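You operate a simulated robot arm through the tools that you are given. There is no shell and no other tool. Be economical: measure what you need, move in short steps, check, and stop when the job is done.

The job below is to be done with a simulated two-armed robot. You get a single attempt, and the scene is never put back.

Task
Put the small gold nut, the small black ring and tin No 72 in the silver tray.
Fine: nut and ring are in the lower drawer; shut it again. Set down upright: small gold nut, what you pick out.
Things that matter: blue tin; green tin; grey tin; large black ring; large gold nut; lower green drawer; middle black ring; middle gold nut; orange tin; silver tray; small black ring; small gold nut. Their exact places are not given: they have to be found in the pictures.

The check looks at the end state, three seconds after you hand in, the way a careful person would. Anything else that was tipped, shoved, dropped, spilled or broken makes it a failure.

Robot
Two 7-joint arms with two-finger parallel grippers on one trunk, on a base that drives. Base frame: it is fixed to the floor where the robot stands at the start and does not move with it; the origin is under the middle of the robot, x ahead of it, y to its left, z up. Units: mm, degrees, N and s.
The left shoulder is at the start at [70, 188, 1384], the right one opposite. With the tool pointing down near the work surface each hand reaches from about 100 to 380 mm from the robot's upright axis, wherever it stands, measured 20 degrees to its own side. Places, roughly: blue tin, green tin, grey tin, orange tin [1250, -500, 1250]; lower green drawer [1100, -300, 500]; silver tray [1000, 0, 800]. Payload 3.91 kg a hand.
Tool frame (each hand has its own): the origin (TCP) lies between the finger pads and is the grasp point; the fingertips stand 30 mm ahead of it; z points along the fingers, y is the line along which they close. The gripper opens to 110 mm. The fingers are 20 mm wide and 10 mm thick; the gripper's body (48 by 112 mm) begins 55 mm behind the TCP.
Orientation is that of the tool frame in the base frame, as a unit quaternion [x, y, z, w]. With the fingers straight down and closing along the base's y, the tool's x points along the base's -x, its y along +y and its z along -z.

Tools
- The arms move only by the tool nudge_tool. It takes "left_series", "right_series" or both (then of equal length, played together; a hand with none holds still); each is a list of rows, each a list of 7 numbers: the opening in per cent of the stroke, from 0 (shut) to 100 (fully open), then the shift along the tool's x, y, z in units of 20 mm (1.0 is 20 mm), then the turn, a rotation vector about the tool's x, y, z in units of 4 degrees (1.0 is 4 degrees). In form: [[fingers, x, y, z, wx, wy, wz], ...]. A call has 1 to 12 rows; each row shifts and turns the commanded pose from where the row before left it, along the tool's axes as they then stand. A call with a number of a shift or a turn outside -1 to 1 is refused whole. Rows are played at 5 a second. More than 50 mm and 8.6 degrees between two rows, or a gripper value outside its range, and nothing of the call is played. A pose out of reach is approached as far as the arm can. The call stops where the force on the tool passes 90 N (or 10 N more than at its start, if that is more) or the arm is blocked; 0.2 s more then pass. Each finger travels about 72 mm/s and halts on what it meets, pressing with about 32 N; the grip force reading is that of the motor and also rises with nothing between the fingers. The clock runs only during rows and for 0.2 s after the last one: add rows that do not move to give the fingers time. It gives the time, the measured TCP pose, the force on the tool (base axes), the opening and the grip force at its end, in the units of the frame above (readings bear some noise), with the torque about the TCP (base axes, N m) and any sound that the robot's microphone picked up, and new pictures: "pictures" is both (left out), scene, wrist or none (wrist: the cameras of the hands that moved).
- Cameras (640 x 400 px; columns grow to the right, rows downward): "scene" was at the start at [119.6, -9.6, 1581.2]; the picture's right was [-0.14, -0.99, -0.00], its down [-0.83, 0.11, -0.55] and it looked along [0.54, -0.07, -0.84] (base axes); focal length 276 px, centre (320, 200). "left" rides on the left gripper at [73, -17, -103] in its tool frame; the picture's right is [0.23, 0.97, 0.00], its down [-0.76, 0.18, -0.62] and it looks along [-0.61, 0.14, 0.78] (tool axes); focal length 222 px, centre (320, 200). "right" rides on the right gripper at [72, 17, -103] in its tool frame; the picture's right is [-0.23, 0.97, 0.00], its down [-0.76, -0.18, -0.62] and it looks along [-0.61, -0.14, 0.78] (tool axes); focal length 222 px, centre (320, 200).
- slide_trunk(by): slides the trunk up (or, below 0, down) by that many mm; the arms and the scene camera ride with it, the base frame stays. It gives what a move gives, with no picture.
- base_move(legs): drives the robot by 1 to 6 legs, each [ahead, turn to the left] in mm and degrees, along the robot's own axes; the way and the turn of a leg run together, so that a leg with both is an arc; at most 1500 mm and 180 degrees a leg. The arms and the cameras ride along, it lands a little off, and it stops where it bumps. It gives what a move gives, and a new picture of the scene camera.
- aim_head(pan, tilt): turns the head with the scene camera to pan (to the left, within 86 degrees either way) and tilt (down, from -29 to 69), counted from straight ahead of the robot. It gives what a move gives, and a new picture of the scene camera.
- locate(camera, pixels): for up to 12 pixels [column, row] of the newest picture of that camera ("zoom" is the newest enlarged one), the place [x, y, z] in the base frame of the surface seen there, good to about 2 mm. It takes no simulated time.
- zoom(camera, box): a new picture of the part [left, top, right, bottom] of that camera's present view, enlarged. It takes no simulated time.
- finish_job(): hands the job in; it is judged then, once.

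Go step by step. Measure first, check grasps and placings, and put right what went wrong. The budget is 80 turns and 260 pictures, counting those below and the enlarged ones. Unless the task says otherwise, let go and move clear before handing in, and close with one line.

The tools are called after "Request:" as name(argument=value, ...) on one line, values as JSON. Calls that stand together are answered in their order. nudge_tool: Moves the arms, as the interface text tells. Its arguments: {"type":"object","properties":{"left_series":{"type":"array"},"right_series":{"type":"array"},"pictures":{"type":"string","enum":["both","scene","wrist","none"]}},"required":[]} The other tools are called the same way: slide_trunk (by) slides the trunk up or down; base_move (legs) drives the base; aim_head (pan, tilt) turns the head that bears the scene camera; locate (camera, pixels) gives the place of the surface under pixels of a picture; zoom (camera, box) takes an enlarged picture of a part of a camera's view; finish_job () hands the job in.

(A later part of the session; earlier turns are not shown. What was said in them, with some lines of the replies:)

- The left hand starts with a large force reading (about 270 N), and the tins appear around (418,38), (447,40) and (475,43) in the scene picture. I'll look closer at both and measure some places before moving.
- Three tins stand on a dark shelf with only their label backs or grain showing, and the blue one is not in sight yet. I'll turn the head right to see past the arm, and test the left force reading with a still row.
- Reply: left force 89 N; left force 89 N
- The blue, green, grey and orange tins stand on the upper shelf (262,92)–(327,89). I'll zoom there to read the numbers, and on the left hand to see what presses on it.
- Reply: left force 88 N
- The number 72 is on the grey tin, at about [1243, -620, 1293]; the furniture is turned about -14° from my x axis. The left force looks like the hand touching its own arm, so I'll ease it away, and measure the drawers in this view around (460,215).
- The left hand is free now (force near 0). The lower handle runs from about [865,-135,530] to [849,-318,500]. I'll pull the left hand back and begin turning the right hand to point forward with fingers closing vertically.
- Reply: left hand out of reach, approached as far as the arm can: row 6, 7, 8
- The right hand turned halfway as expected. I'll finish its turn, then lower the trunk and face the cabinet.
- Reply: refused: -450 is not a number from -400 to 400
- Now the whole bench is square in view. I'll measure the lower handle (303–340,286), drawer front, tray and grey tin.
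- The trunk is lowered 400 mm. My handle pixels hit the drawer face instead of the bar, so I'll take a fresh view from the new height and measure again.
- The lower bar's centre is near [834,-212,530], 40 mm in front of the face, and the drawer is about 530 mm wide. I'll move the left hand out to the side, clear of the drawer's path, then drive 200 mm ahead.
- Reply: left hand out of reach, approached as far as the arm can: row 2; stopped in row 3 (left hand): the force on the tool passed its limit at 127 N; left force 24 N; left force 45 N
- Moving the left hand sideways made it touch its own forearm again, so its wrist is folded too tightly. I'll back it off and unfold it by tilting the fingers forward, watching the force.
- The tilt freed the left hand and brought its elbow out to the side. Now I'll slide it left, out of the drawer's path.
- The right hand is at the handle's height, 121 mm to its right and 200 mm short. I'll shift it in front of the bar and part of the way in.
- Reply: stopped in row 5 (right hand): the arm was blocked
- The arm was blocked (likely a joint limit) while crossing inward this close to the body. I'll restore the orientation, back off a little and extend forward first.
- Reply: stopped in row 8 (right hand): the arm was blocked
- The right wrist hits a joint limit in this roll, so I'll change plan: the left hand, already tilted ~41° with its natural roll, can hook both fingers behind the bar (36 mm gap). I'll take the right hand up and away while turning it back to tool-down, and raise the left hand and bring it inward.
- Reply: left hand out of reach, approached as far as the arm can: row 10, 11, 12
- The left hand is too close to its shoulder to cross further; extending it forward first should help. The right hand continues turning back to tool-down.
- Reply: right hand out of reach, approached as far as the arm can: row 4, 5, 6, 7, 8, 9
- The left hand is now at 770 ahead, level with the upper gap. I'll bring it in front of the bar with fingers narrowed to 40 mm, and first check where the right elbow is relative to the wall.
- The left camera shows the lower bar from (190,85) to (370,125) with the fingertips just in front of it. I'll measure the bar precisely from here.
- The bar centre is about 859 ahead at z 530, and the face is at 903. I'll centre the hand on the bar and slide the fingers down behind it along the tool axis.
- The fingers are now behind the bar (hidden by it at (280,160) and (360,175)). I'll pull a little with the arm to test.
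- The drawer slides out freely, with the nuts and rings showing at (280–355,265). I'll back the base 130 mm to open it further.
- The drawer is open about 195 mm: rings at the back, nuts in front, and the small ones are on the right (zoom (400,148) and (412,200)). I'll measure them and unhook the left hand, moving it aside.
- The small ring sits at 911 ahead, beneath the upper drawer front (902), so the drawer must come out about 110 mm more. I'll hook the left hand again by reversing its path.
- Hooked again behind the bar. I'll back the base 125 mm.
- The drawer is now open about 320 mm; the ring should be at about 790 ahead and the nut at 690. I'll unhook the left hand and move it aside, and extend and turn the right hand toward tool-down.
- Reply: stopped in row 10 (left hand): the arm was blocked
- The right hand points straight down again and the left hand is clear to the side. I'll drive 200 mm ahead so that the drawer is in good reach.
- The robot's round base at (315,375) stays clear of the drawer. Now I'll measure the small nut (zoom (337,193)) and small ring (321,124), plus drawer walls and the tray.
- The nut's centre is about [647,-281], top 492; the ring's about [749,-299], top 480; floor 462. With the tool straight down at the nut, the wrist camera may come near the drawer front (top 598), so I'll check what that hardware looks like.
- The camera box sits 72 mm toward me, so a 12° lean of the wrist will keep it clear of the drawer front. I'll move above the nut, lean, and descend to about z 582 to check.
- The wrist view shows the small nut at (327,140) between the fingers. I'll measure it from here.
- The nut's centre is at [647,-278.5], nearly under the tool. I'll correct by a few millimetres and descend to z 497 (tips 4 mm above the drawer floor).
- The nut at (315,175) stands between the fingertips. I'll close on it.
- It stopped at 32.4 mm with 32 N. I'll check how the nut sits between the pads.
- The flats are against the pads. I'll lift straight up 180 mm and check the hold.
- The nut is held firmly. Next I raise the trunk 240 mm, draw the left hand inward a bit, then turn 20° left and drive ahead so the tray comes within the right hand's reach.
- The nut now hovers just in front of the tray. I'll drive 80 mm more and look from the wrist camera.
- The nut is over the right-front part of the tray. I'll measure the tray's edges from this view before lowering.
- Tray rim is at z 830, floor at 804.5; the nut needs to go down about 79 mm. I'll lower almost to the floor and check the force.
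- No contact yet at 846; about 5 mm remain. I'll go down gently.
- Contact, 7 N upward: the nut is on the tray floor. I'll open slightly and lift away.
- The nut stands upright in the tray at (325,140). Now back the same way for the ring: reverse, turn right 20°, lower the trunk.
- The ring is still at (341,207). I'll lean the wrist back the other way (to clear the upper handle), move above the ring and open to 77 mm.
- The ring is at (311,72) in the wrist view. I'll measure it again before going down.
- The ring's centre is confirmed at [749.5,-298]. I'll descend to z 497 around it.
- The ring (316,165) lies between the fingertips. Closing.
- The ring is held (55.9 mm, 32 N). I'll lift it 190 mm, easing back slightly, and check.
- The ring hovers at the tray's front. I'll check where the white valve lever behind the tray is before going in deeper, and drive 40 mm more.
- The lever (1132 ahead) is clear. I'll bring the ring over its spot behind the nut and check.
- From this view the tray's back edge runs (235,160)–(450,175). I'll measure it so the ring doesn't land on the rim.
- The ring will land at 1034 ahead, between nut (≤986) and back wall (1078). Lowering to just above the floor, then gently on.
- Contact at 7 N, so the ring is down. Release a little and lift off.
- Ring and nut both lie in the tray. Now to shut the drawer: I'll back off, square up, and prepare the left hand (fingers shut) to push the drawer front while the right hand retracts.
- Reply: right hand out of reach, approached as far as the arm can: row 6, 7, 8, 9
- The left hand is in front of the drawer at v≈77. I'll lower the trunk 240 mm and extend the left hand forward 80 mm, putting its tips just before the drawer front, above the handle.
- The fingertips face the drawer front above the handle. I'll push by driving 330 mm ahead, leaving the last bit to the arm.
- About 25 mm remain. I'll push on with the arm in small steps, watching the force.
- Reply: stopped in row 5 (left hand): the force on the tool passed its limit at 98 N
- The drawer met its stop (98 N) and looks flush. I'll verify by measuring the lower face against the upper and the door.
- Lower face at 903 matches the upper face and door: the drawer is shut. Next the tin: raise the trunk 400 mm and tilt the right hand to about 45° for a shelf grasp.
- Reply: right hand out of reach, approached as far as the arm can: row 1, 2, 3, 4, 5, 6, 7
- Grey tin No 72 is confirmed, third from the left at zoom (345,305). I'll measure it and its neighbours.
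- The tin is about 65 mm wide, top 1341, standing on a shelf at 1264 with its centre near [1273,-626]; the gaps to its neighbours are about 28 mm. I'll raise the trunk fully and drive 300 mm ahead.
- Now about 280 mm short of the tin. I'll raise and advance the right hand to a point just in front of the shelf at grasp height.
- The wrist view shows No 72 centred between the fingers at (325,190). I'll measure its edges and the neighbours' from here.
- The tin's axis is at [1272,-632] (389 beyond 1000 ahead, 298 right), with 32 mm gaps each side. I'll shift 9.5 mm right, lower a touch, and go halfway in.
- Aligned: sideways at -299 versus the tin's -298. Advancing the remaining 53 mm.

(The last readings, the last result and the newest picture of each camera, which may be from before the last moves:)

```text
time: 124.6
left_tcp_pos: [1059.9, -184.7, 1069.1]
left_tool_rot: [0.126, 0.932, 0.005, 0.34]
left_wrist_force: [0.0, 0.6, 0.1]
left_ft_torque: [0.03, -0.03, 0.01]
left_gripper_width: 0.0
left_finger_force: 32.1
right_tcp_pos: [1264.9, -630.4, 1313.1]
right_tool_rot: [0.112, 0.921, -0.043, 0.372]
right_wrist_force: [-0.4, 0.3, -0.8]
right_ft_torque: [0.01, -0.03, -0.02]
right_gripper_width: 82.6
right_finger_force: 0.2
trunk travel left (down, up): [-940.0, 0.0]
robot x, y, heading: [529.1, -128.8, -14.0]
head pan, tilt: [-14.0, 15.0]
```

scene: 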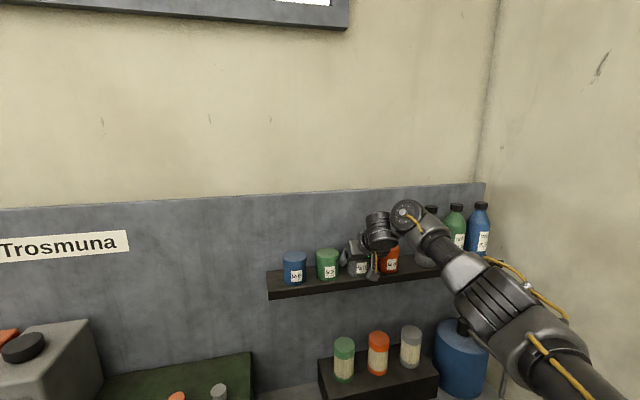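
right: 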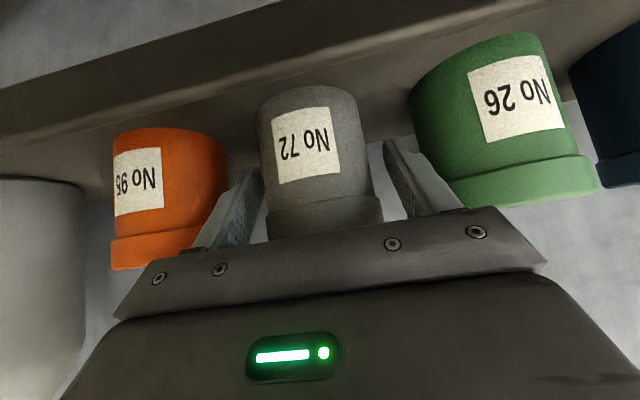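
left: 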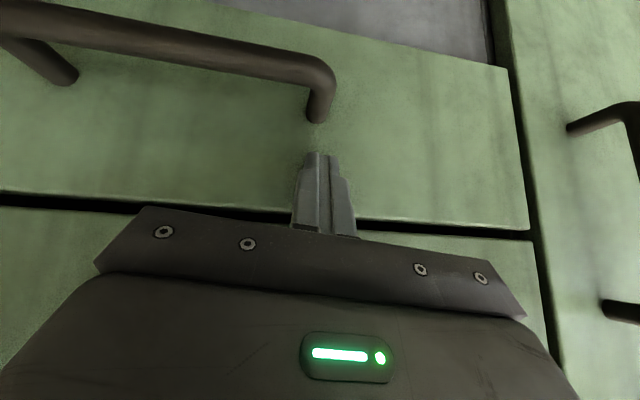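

The fingers straddle tin 72 with its neighbours untouched. Closing.

Request:
nudge_tool(right_series=[[0, 0, 0, 0, 0, 0, 0], [0, 0, 0, 0, 0, 0, 0], [0, 0, 0, 0, 0, 0, 0]], pictures="wrist")

```text
time: 125.4
left_tcp_pos: [1060.1, -184.4, 1068.7]
left_tool_rot: [0.127, 0.932, 0.005, 0.34]
left_wrist_force: [0.0, 0.2, -0.9]
left_ft_torque: [-0.02, 0.01, 0.0]
left_gripper_width: 0.1
left_finger_force: 32.5
right_tcp_pos: [1263.8, -631.0, 1313.3]
right_tool_rot: [0.112, 0.921, -0.043, 0.371]
right_wrist_force: [0.3, -1.0, 1.7]
right_ft_torque: [-0.12, -0.01, -0.02]
right_gripper_width: 67.4
right_finger_force: 31.9
trunk travel left (down, up): [-940.0, 0.0]
robot x, y, heading: [532.2, -129.7, -14.0]
head pan, tilt: [-14.0, 15.0]
```

right: 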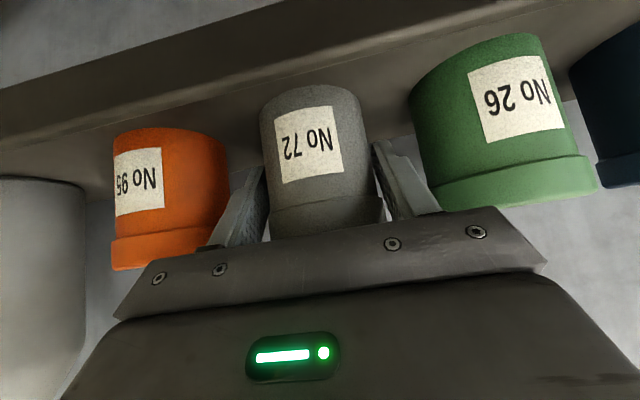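

Closed on 67.4 mm at 32 N — possibly partly on the lid's rim. I'll lift 30 mm and check that the whole tin comes up.

Request:
nudge_tool(right_series=[[0, -0.35, 0, -0.36, 0, 0, 0], [0, -0.695, 0, -0.719, 0, 0, 0], [0, 0, 0, 0, 0, 0, 0]])

Request:
zoom(camera="scene", box=[260, 180, 500, 330])

```text
time: 126.2
left_tcp_pos: [1061.8, -185.5, 1067.9]
left_tool_rot: [0.126, 0.932, 0.005, 0.339]
left_wrist_force: [-0.2, -0.4, 0.8]
left_ft_torque: [0.04, 0.0, 0.02]
left_gripper_width: 0.3
left_finger_force: 31.9
right_tcp_pos: [1264.6, -631.2, 1343.2]
right_tool_rot: [0.11, 0.921, -0.042, 0.37]
right_wrist_force: [0.2, 0.0, -2.6]
right_ft_torque: [-0.02, 0.03, 0.02]
right_gripper_width: 67.4
right_finger_force: 31.7
trunk travel left (down, up): [-940.0, 0.0]
robot x, y, heading: [533.8, -128.8, -13.6]
head pan, tilt: [-14.0, 15.0]
```

scene: 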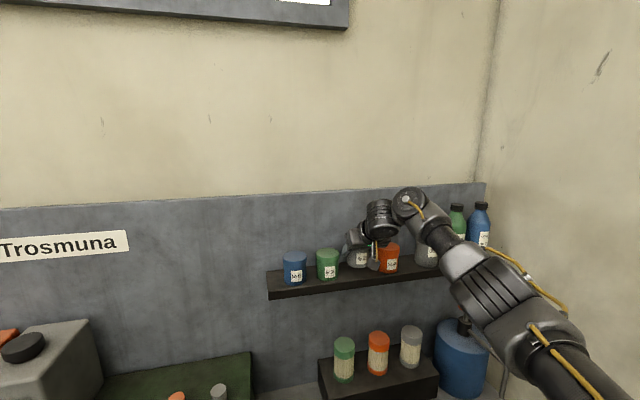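
right: 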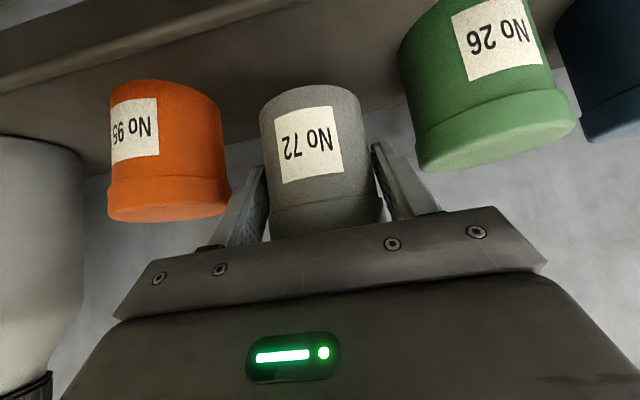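

```text
2.67 times, centred on (380, 255) of scene
```

zoom: 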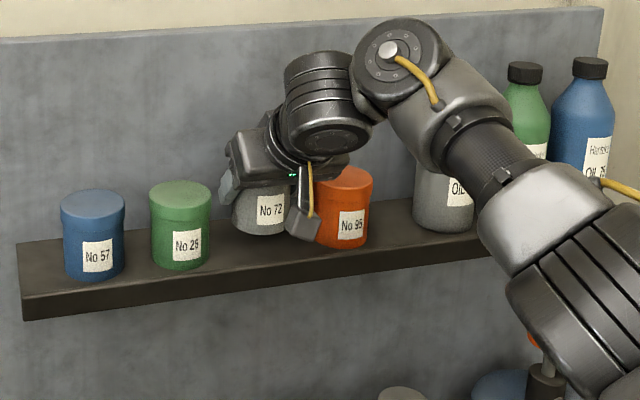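

The whole tin is in the grip and clear of the shelf. Plan: back straight out 394 mm, turn 36° left, which brings the hand over the tray's left part, then lower by the trunk. First I'll check the elbow's height.

Request:
locate(camera="scene", pixels=[[465, 260], [500, 295], [540, 330], [580, 365], [620, 395], [378, 220]])

Request:
base_move(legs=[[-394, 0]])

```text
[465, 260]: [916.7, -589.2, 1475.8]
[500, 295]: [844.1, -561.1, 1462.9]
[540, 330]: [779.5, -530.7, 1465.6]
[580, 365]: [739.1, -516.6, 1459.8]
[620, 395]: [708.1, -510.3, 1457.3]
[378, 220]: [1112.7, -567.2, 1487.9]
```

```text
time: 128.6
left_tcp_pos: [681.8, -92.3, 1066.1]
left_tool_rot: [0.126, 0.932, 0.006, 0.339]
left_wrist_force: [0.6, -1.3, -0.9]
left_ft_torque: [0.01, -0.04, 0.01]
left_gripper_width: 0.2
left_finger_force: 32.2
right_tcp_pos: [884.3, -539.6, 1341.7]
right_tool_rot: [0.112, 0.921, -0.043, 0.371]
right_wrist_force: [-0.1, 0.2, -2.4]
right_ft_torque: [0.01, 0.02, 0.01]
right_gripper_width: 67.3
right_finger_force: 32.0
trunk travel left (down, up): [-940.0, 0.0]
robot x, y, heading: [151.6, -34.8, -13.6]
head pan, tilt: [-14.0, 15.0]
```

scene: 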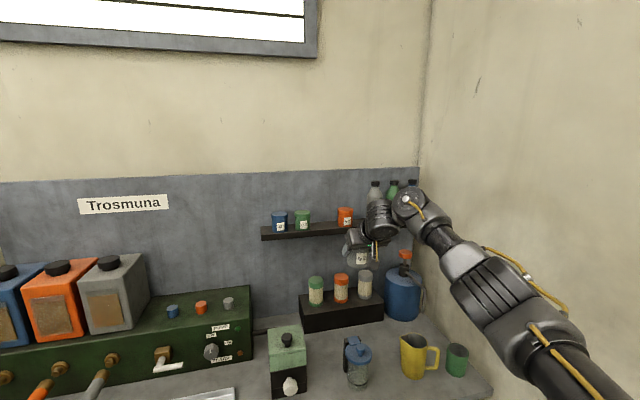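

The arm runs level above the hand, so it will stay clear of the bench. Now turn left 36.5° to swing the tin over the tray.

Request:
base_move(legs=[[0, 36.5]])

Request:
aim_head(pan=-25, tilt=40)

```text
time: 130.8
left_tcp_pos: [611.2, 234.1, 1066.7]
left_tool_rot: [-0.173, 0.924, 0.113, 0.321]
left_wrist_force: [0.8, 0.0, -0.6]
left_ft_torque: [0.01, 0.0, 0.02]
left_gripper_width: 0.1
left_finger_force: 31.6
right_tcp_pos: [1039.1, -3.5, 1343.2]
right_tool_rot: [-0.183, 0.91, 0.076, 0.365]
right_wrist_force: [-0.7, 0.5, -1.5]
right_ft_torque: [0.02, 0.02, 0.0]
right_gripper_width: 67.3
right_finger_force: 31.8
trunk travel left (down, up): [-940.0, 0.0]
robot x, y, heading: [150.7, -38.6, 22.7]
head pan, tilt: [-14.0, 15.0]
```

scene: 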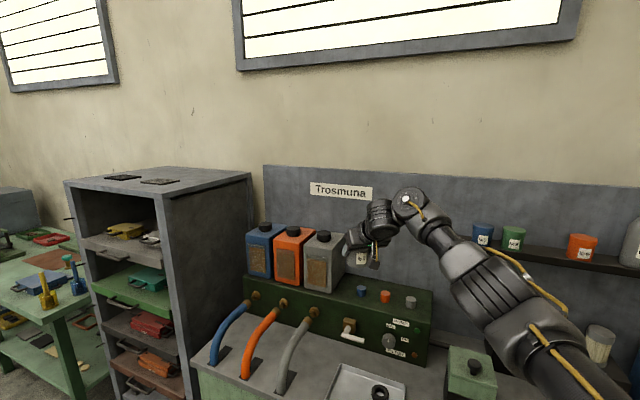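

```text
time: 131.6
left_tcp_pos: [611.4, 233.8, 1067.5]
left_tool_rot: [-0.172, 0.925, 0.111, 0.321]
left_wrist_force: [0.5, 0.5, -0.3]
left_ft_torque: [-0.03, 0.0, -0.03]
left_gripper_width: 0.1
left_finger_force: 32.3
right_tcp_pos: [1038.4, -2.0, 1342.9]
right_tool_rot: [-0.183, 0.91, 0.075, 0.365]
right_wrist_force: [0.6, 0.0, -2.1]
right_ft_torque: [-0.03, 0.01, -0.02]
right_gripper_width: 67.4
right_finger_force: 32.3
trunk travel left (down, up): [-940.0, 0.0]
robot x, y, heading: [148.0, -33.7, 22.6]
head pan, tilt: [-25.0, 40.0]
```

scene: 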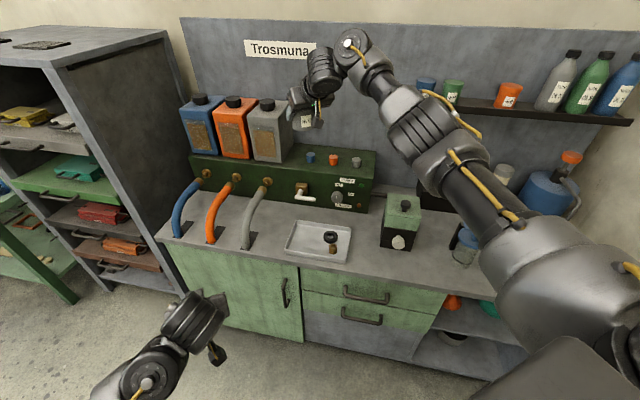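

The tin is now above the tray's left half. I'll trim the position by about 12 mm to balance clearance to rim and ring, and check where the grey hose is.

Request:
locate(camera="scene", pixels=[[262, 195], [252, 215], [246, 240], [305, 197], [313, 226], [345, 229], [295, 248], [337, 260], [331, 237]])

Request:
nudge_tool(right_series=[[0, 0.417, -0.19, -0.403, 0, 0, 0], [0, 0, 0, 0, 0, 0, 0]], pictures="wrist")

```text
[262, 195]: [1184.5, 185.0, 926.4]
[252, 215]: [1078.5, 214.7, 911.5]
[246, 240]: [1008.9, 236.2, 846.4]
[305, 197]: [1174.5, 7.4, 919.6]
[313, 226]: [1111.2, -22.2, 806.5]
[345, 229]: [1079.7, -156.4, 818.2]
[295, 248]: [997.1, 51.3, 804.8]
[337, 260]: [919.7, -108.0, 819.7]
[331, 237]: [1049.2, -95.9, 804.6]
```

```text
time: 132.2
left_tcp_pos: [610.9, 233.9, 1067.6]
left_tool_rot: [-0.173, 0.925, 0.111, 0.321]
left_wrist_force: [0.2, -0.5, 0.4]
left_ft_torque: [0.01, 0.02, 0.0]
left_gripper_width: 0.1
left_finger_force: 32.3
right_tcp_pos: [1028.4, -11.7, 1343.6]
right_tool_rot: [-0.183, 0.909, 0.076, 0.365]
right_wrist_force: [0.4, -0.7, -2.2]
right_ft_torque: [0.0, 0.01, 0.01]
right_gripper_width: 67.7
right_finger_force: 31.6
trunk travel left (down, up): [-940.0, 0.0]
robot x, y, heading: [150.6, -36.3, 22.6]
head pan, tilt: [-25.0, 40.0]
```

right: 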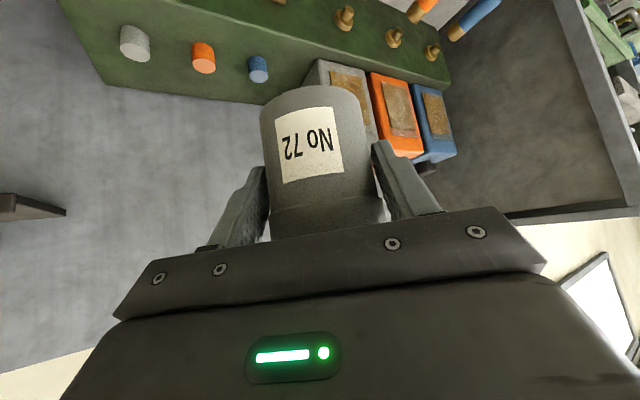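

The hose stays over 100 mm away. Lowering the trunk 400 mm.

Request:
slide_trunk(by=-400)

Request:
aim_head(pan=-18, tilt=30)

Request:
zoom(camera="scene", box=[200, 80, 440, 230])

```text
time: 136.1
left_tcp_pos: [610.4, 235.9, 667.4]
left_tool_rot: [-0.172, 0.925, 0.111, 0.321]
left_wrist_force: [0.1, 0.3, -0.5]
left_ft_torque: [-0.01, -0.03, -0.01]
left_gripper_width: 0.2
left_finger_force: 31.7
right_tcp_pos: [1028.8, -11.2, 943.8]
right_tool_rot: [-0.183, 0.91, 0.075, 0.364]
right_wrist_force: [1.1, 0.0, -2.1]
right_ft_torque: [-0.01, 0.03, 0.04]
right_gripper_width: 67.7
right_finger_force: 31.7
trunk travel left (down, up): [-540.0, 400.0]
robot x, y, heading: [147.9, -34.8, 22.5]
head pan, tilt: [-25.0, 40.0]
```

```text
time: 136.8
left_tcp_pos: [609.2, 233.9, 667.7]
left_tool_rot: [-0.172, 0.925, 0.111, 0.32]
left_wrist_force: [0.8, -0.2, 0.2]
left_ft_torque: [-0.03, 0.01, -0.04]
left_gripper_width: 0.1
left_finger_force: 32.0
right_tcp_pos: [1029.3, -11.4, 943.2]
right_tool_rot: [-0.182, 0.909, 0.076, 0.366]
right_wrist_force: [-0.7, -1.9, -2.2]
right_ft_torque: [0.0, 0.0, 0.0]
right_gripper_width: 67.4
right_finger_force: 32.4
trunk travel left (down, up): [-540.0, 400.0]
robot x, y, heading: [149.7, -35.0, 22.8]
head pan, tilt: [-18.0, 30.0]
```

scene: 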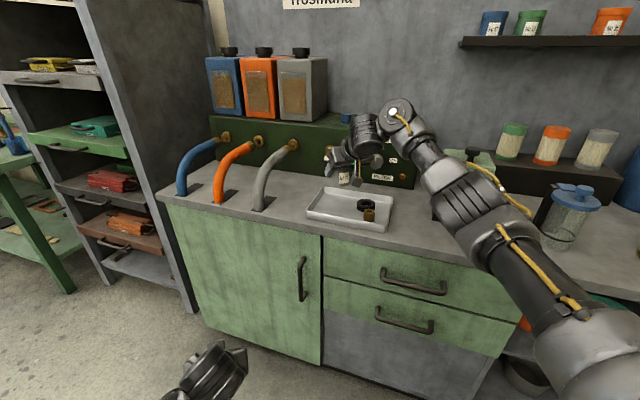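

```text
2.67 times, centred on (320, 155) of scene
```

zoom: 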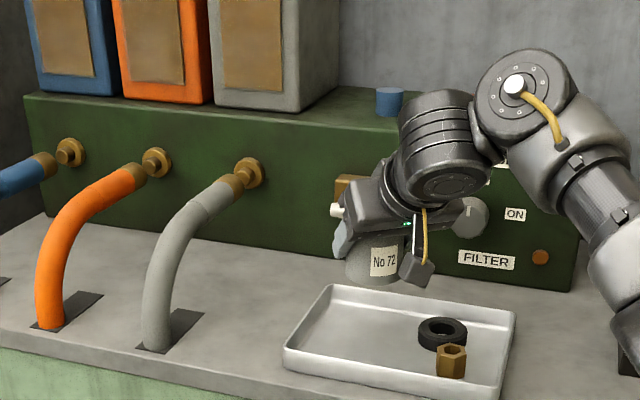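

Clear on all sides; the tin hangs over the tray's left half. Lowering another 80 mm.

Request:
slide_trunk(by=-80)

Request:
nudge_tool(right_series=[[0, 0, 0, 0, 0, 0, 0]])

Request:
zoom(camera="scene", box=[260, 80, 440, 200])

```text
time: 138.0
left_tcp_pos: [609.0, 234.4, 587.1]
left_tool_rot: [-0.173, 0.924, 0.112, 0.322]
left_wrist_force: [0.4, 0.5, -0.6]
left_ft_torque: [-0.01, 0.02, 0.01]
left_gripper_width: 0.2
left_finger_force: 31.5
right_tcp_pos: [1029.1, -10.5, 864.4]
right_tool_rot: [-0.183, 0.91, 0.075, 0.365]
right_wrist_force: [-0.7, 0.6, -1.3]
right_ft_torque: [-0.03, -0.02, -0.01]
right_gripper_width: 67.3
right_finger_force: 32.0
trunk travel left (down, up): [-460.0, 480.0]
robot x, y, heading: [153.3, -35.1, 22.7]
head pan, tilt: [-18.0, 30.0]
```

```text
time: 138.4
left_tcp_pos: [609.6, 234.1, 587.7]
left_tool_rot: [-0.173, 0.925, 0.112, 0.32]
left_wrist_force: [0.0, -0.2, -0.4]
left_ft_torque: [0.02, -0.02, -0.04]
left_gripper_width: 0.2
left_finger_force: 31.7
right_tcp_pos: [1029.1, -12.1, 863.9]
right_tool_rot: [-0.183, 0.91, 0.075, 0.366]
right_wrist_force: [-0.6, -0.4, -2.7]
right_ft_torque: [-0.01, 0.03, 0.03]
right_gripper_width: 67.6
right_finger_force: 32.2
trunk travel left (down, up): [-460.0, 480.0]
robot x, y, heading: [152.7, -35.7, 22.8]
head pan, tilt: [-18.0, 30.0]
```

scene: 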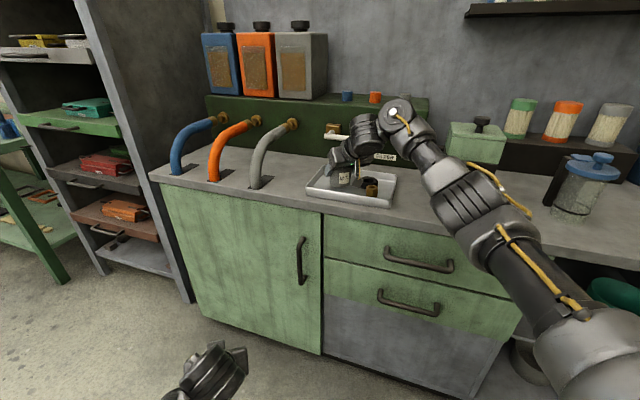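
right: 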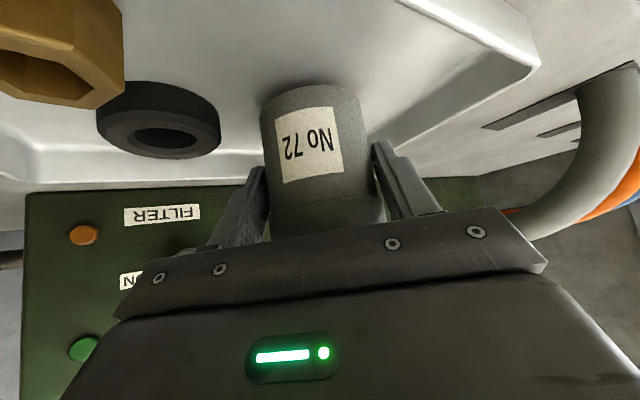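

```text
3.33 times, centred on (350, 140) of scene
```

zoom: 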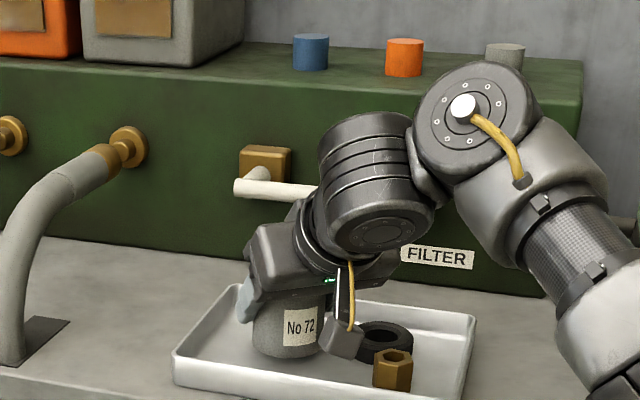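

The tin is inside the tray outline, about 9 mm above the floor, with the ring clear of the right finger. Lowering gently.

Request:
nudge_tool(right_series=[[0, 0.14, 0, 0.144, 0, 0, 0], [0, 0.104, 0, 0.108, 0, 0, 0], [0, 0.07, 0, 0.072, 0, 0, 0], [0, 0, 0, 0, 0, 0, 0]], pictures="none")

```text
time: 139.4
left_tcp_pos: [610.4, 233.4, 587.3]
left_tool_rot: [-0.172, 0.925, 0.111, 0.32]
left_wrist_force: [-0.9, -0.6, -0.8]
left_ft_torque: [-0.04, 0.02, -0.02]
left_gripper_width: 0.0
left_finger_force: 32.2
right_tcp_pos: [1029.3, -10.7, 855.5]
right_tool_rot: [-0.183, 0.91, 0.075, 0.365]
right_wrist_force: [0.1, -0.8, -2.2]
right_ft_torque: [-0.03, 0.01, -0.02]
right_gripper_width: 67.3
right_finger_force: 32.0
trunk travel left (down, up): [-460.0, 480.0]
robot x, y, heading: [153.1, -33.9, 23.1]
head pan, tilt: [-18.0, 30.0]
```

Request:
nudge_tool(right_series=[[0, 0.052, 0, 0.054, 0, 0, 0], [0, 0.035, 0, 0.036, 0, 0, 0], [0, 0, 0, 0, 0, 0, 0]], pictures="wrist")

```text
time: 140.2
left_tcp_pos: [609.0, 234.5, 588.7]
left_tool_rot: [-0.173, 0.924, 0.112, 0.322]
left_wrist_force: [-0.8, 1.0, -0.2]
left_ft_torque: [-0.02, -0.01, 0.01]
left_gripper_width: 0.1
left_finger_force: 32.1
right_tcp_pos: [1030.1, -10.9, 853.9]
right_tool_rot: [-0.182, 0.91, 0.075, 0.366]
right_wrist_force: [2.1, -0.5, 3.7]
right_ft_torque: [-0.17, -0.2, 0.07]
right_gripper_width: 67.7
right_finger_force: 32.2
trunk travel left (down, up): [-460.0, 480.0]
robot x, y, heading: [152.3, -36.1, 22.9]
head pan, tilt: [-18.0, 30.0]
```

right: 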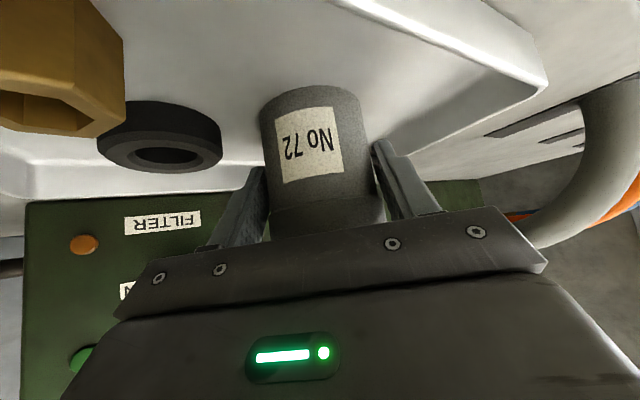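

The tin is on the floor (load reversed to +4 N). I'll open to 77 mm and withdraw along the tool axis.

Request:
nudge_tool(right_series=[[69, 0, 0, 0, 0, 0, 0], [69, 0, 0, 0, 0, 0, 0], [69, 0, 0, -0.5, 0, 0, 0], [69, 0, 0, -1, 0, 0, 0], [69, 0, 0, -1, 0, 0, 0], [69, 0, 0, -1, 0, 0, 0], [69, 0, 0, -1, 0, 0, 0], [69, -0.5, 0, -0.8, 0, 0, 0], [69, -0.695, 0, -0.719, 0, 0, 0], [69, -0.695, 0, -0.719, 0, 0, 0], [69, -0.695, 0, -0.719, 0, 0, 0]])

Request:
zoom(camera="scene", box=[260, 100, 440, 220])

```text
time: 142.6
left_tcp_pos: [608.4, 235.1, 587.6]
left_tool_rot: [-0.172, 0.925, 0.111, 0.322]
left_wrist_force: [-0.3, 0.3, -0.3]
left_ft_torque: [0.01, 0.03, 0.01]
left_gripper_width: 0.0
left_finger_force: 31.9
right_tcp_pos: [967.7, -36.5, 997.6]
right_tool_rot: [-0.182, 0.91, 0.075, 0.365]
right_wrist_force: [-0.7, -0.3, 0.5]
right_ft_torque: [0.03, 0.02, -0.02]
right_gripper_width: 76.1
right_finger_force: 0.0
trunk travel left (down, up): [-460.0, 480.0]
robot x, y, heading: [148.8, -36.7, 22.5]
head pan, tilt: [-18.0, 30.0]
```

scene: 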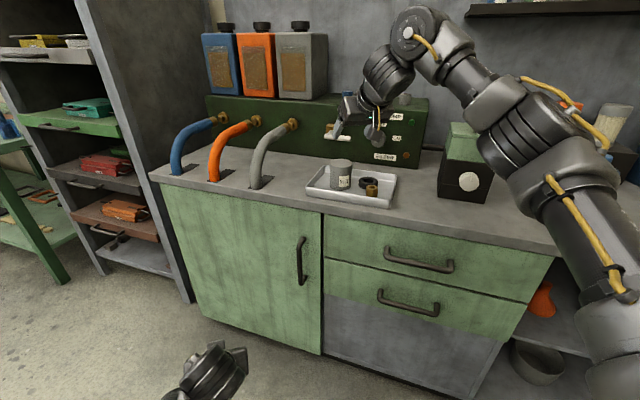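
right: 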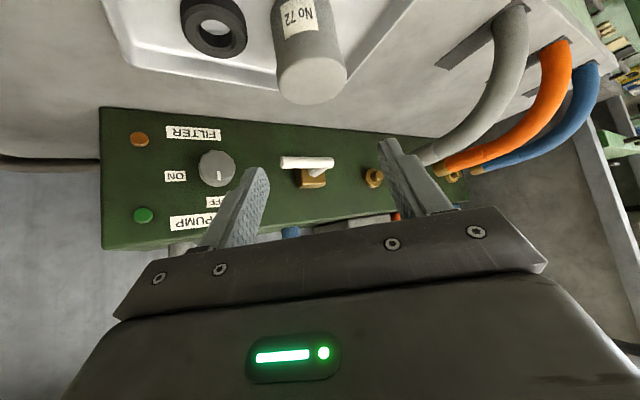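

```text
3.33 times, centred on (350, 160) of scene
```

zoom: 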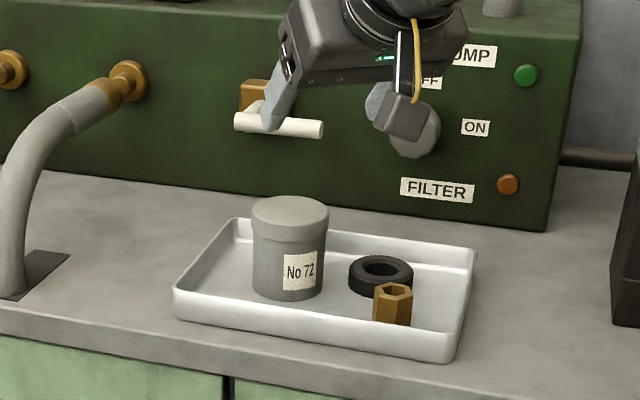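

Tin 72, ring and nut stand in the tray, all released. A last check that the drawer stayed shut and the other tins are undisturbed.

Request:
locate(camera="scene", pixels=[[470, 320], [480, 280], [360, 300], [360, 250], [350, 272]])

Request:
aim_head(pan=-45, tilt=10)

```text
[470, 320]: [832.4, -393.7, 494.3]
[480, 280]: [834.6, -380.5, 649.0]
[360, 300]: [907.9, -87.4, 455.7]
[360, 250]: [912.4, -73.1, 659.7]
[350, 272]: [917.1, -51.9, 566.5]
```

```text
time: 143.5
left_tcp_pos: [609.3, 235.1, 587.7]
left_tool_rot: [-0.173, 0.924, 0.112, 0.321]
left_wrist_force: [-0.2, 0.0, 0.4]
left_ft_torque: [0.02, -0.02, 0.0]
left_gripper_width: 0.2
left_finger_force: 32.0
right_tcp_pos: [967.2, -37.5, 996.4]
right_tool_rot: [-0.183, 0.909, 0.076, 0.366]
right_wrist_force: [0.2, 0.8, 0.1]
right_ft_torque: [0.01, 0.0, -0.02]
right_gripper_width: 75.9
right_finger_force: 0.2
trunk travel left (down, up): [-460.0, 480.0]
robot x, y, heading: [147.8, -33.9, 22.8]
head pan, tilt: [-45.0, 10.0]
5 turns are left
```

scene: 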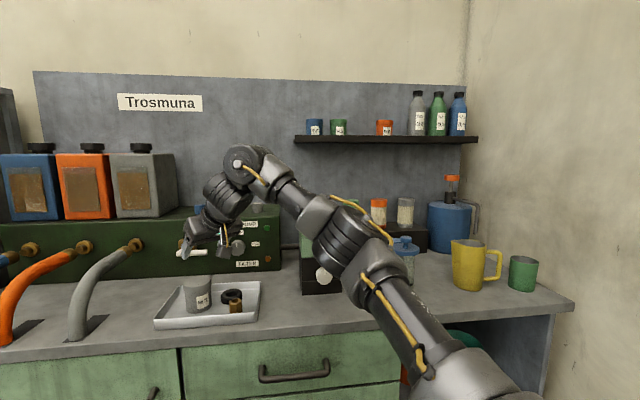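

The drawer faces match (904 below, 903 above), the other tins stand undisturbed on the shelf, and both hands are clear. Handing in.

Request:
finish_job()

```text
The job is handed in.
```

The small gold nut, the small black ring and tin No 72 (the grey one) are upright in the silver tray, the lower drawer is shut, and both hands are clear.
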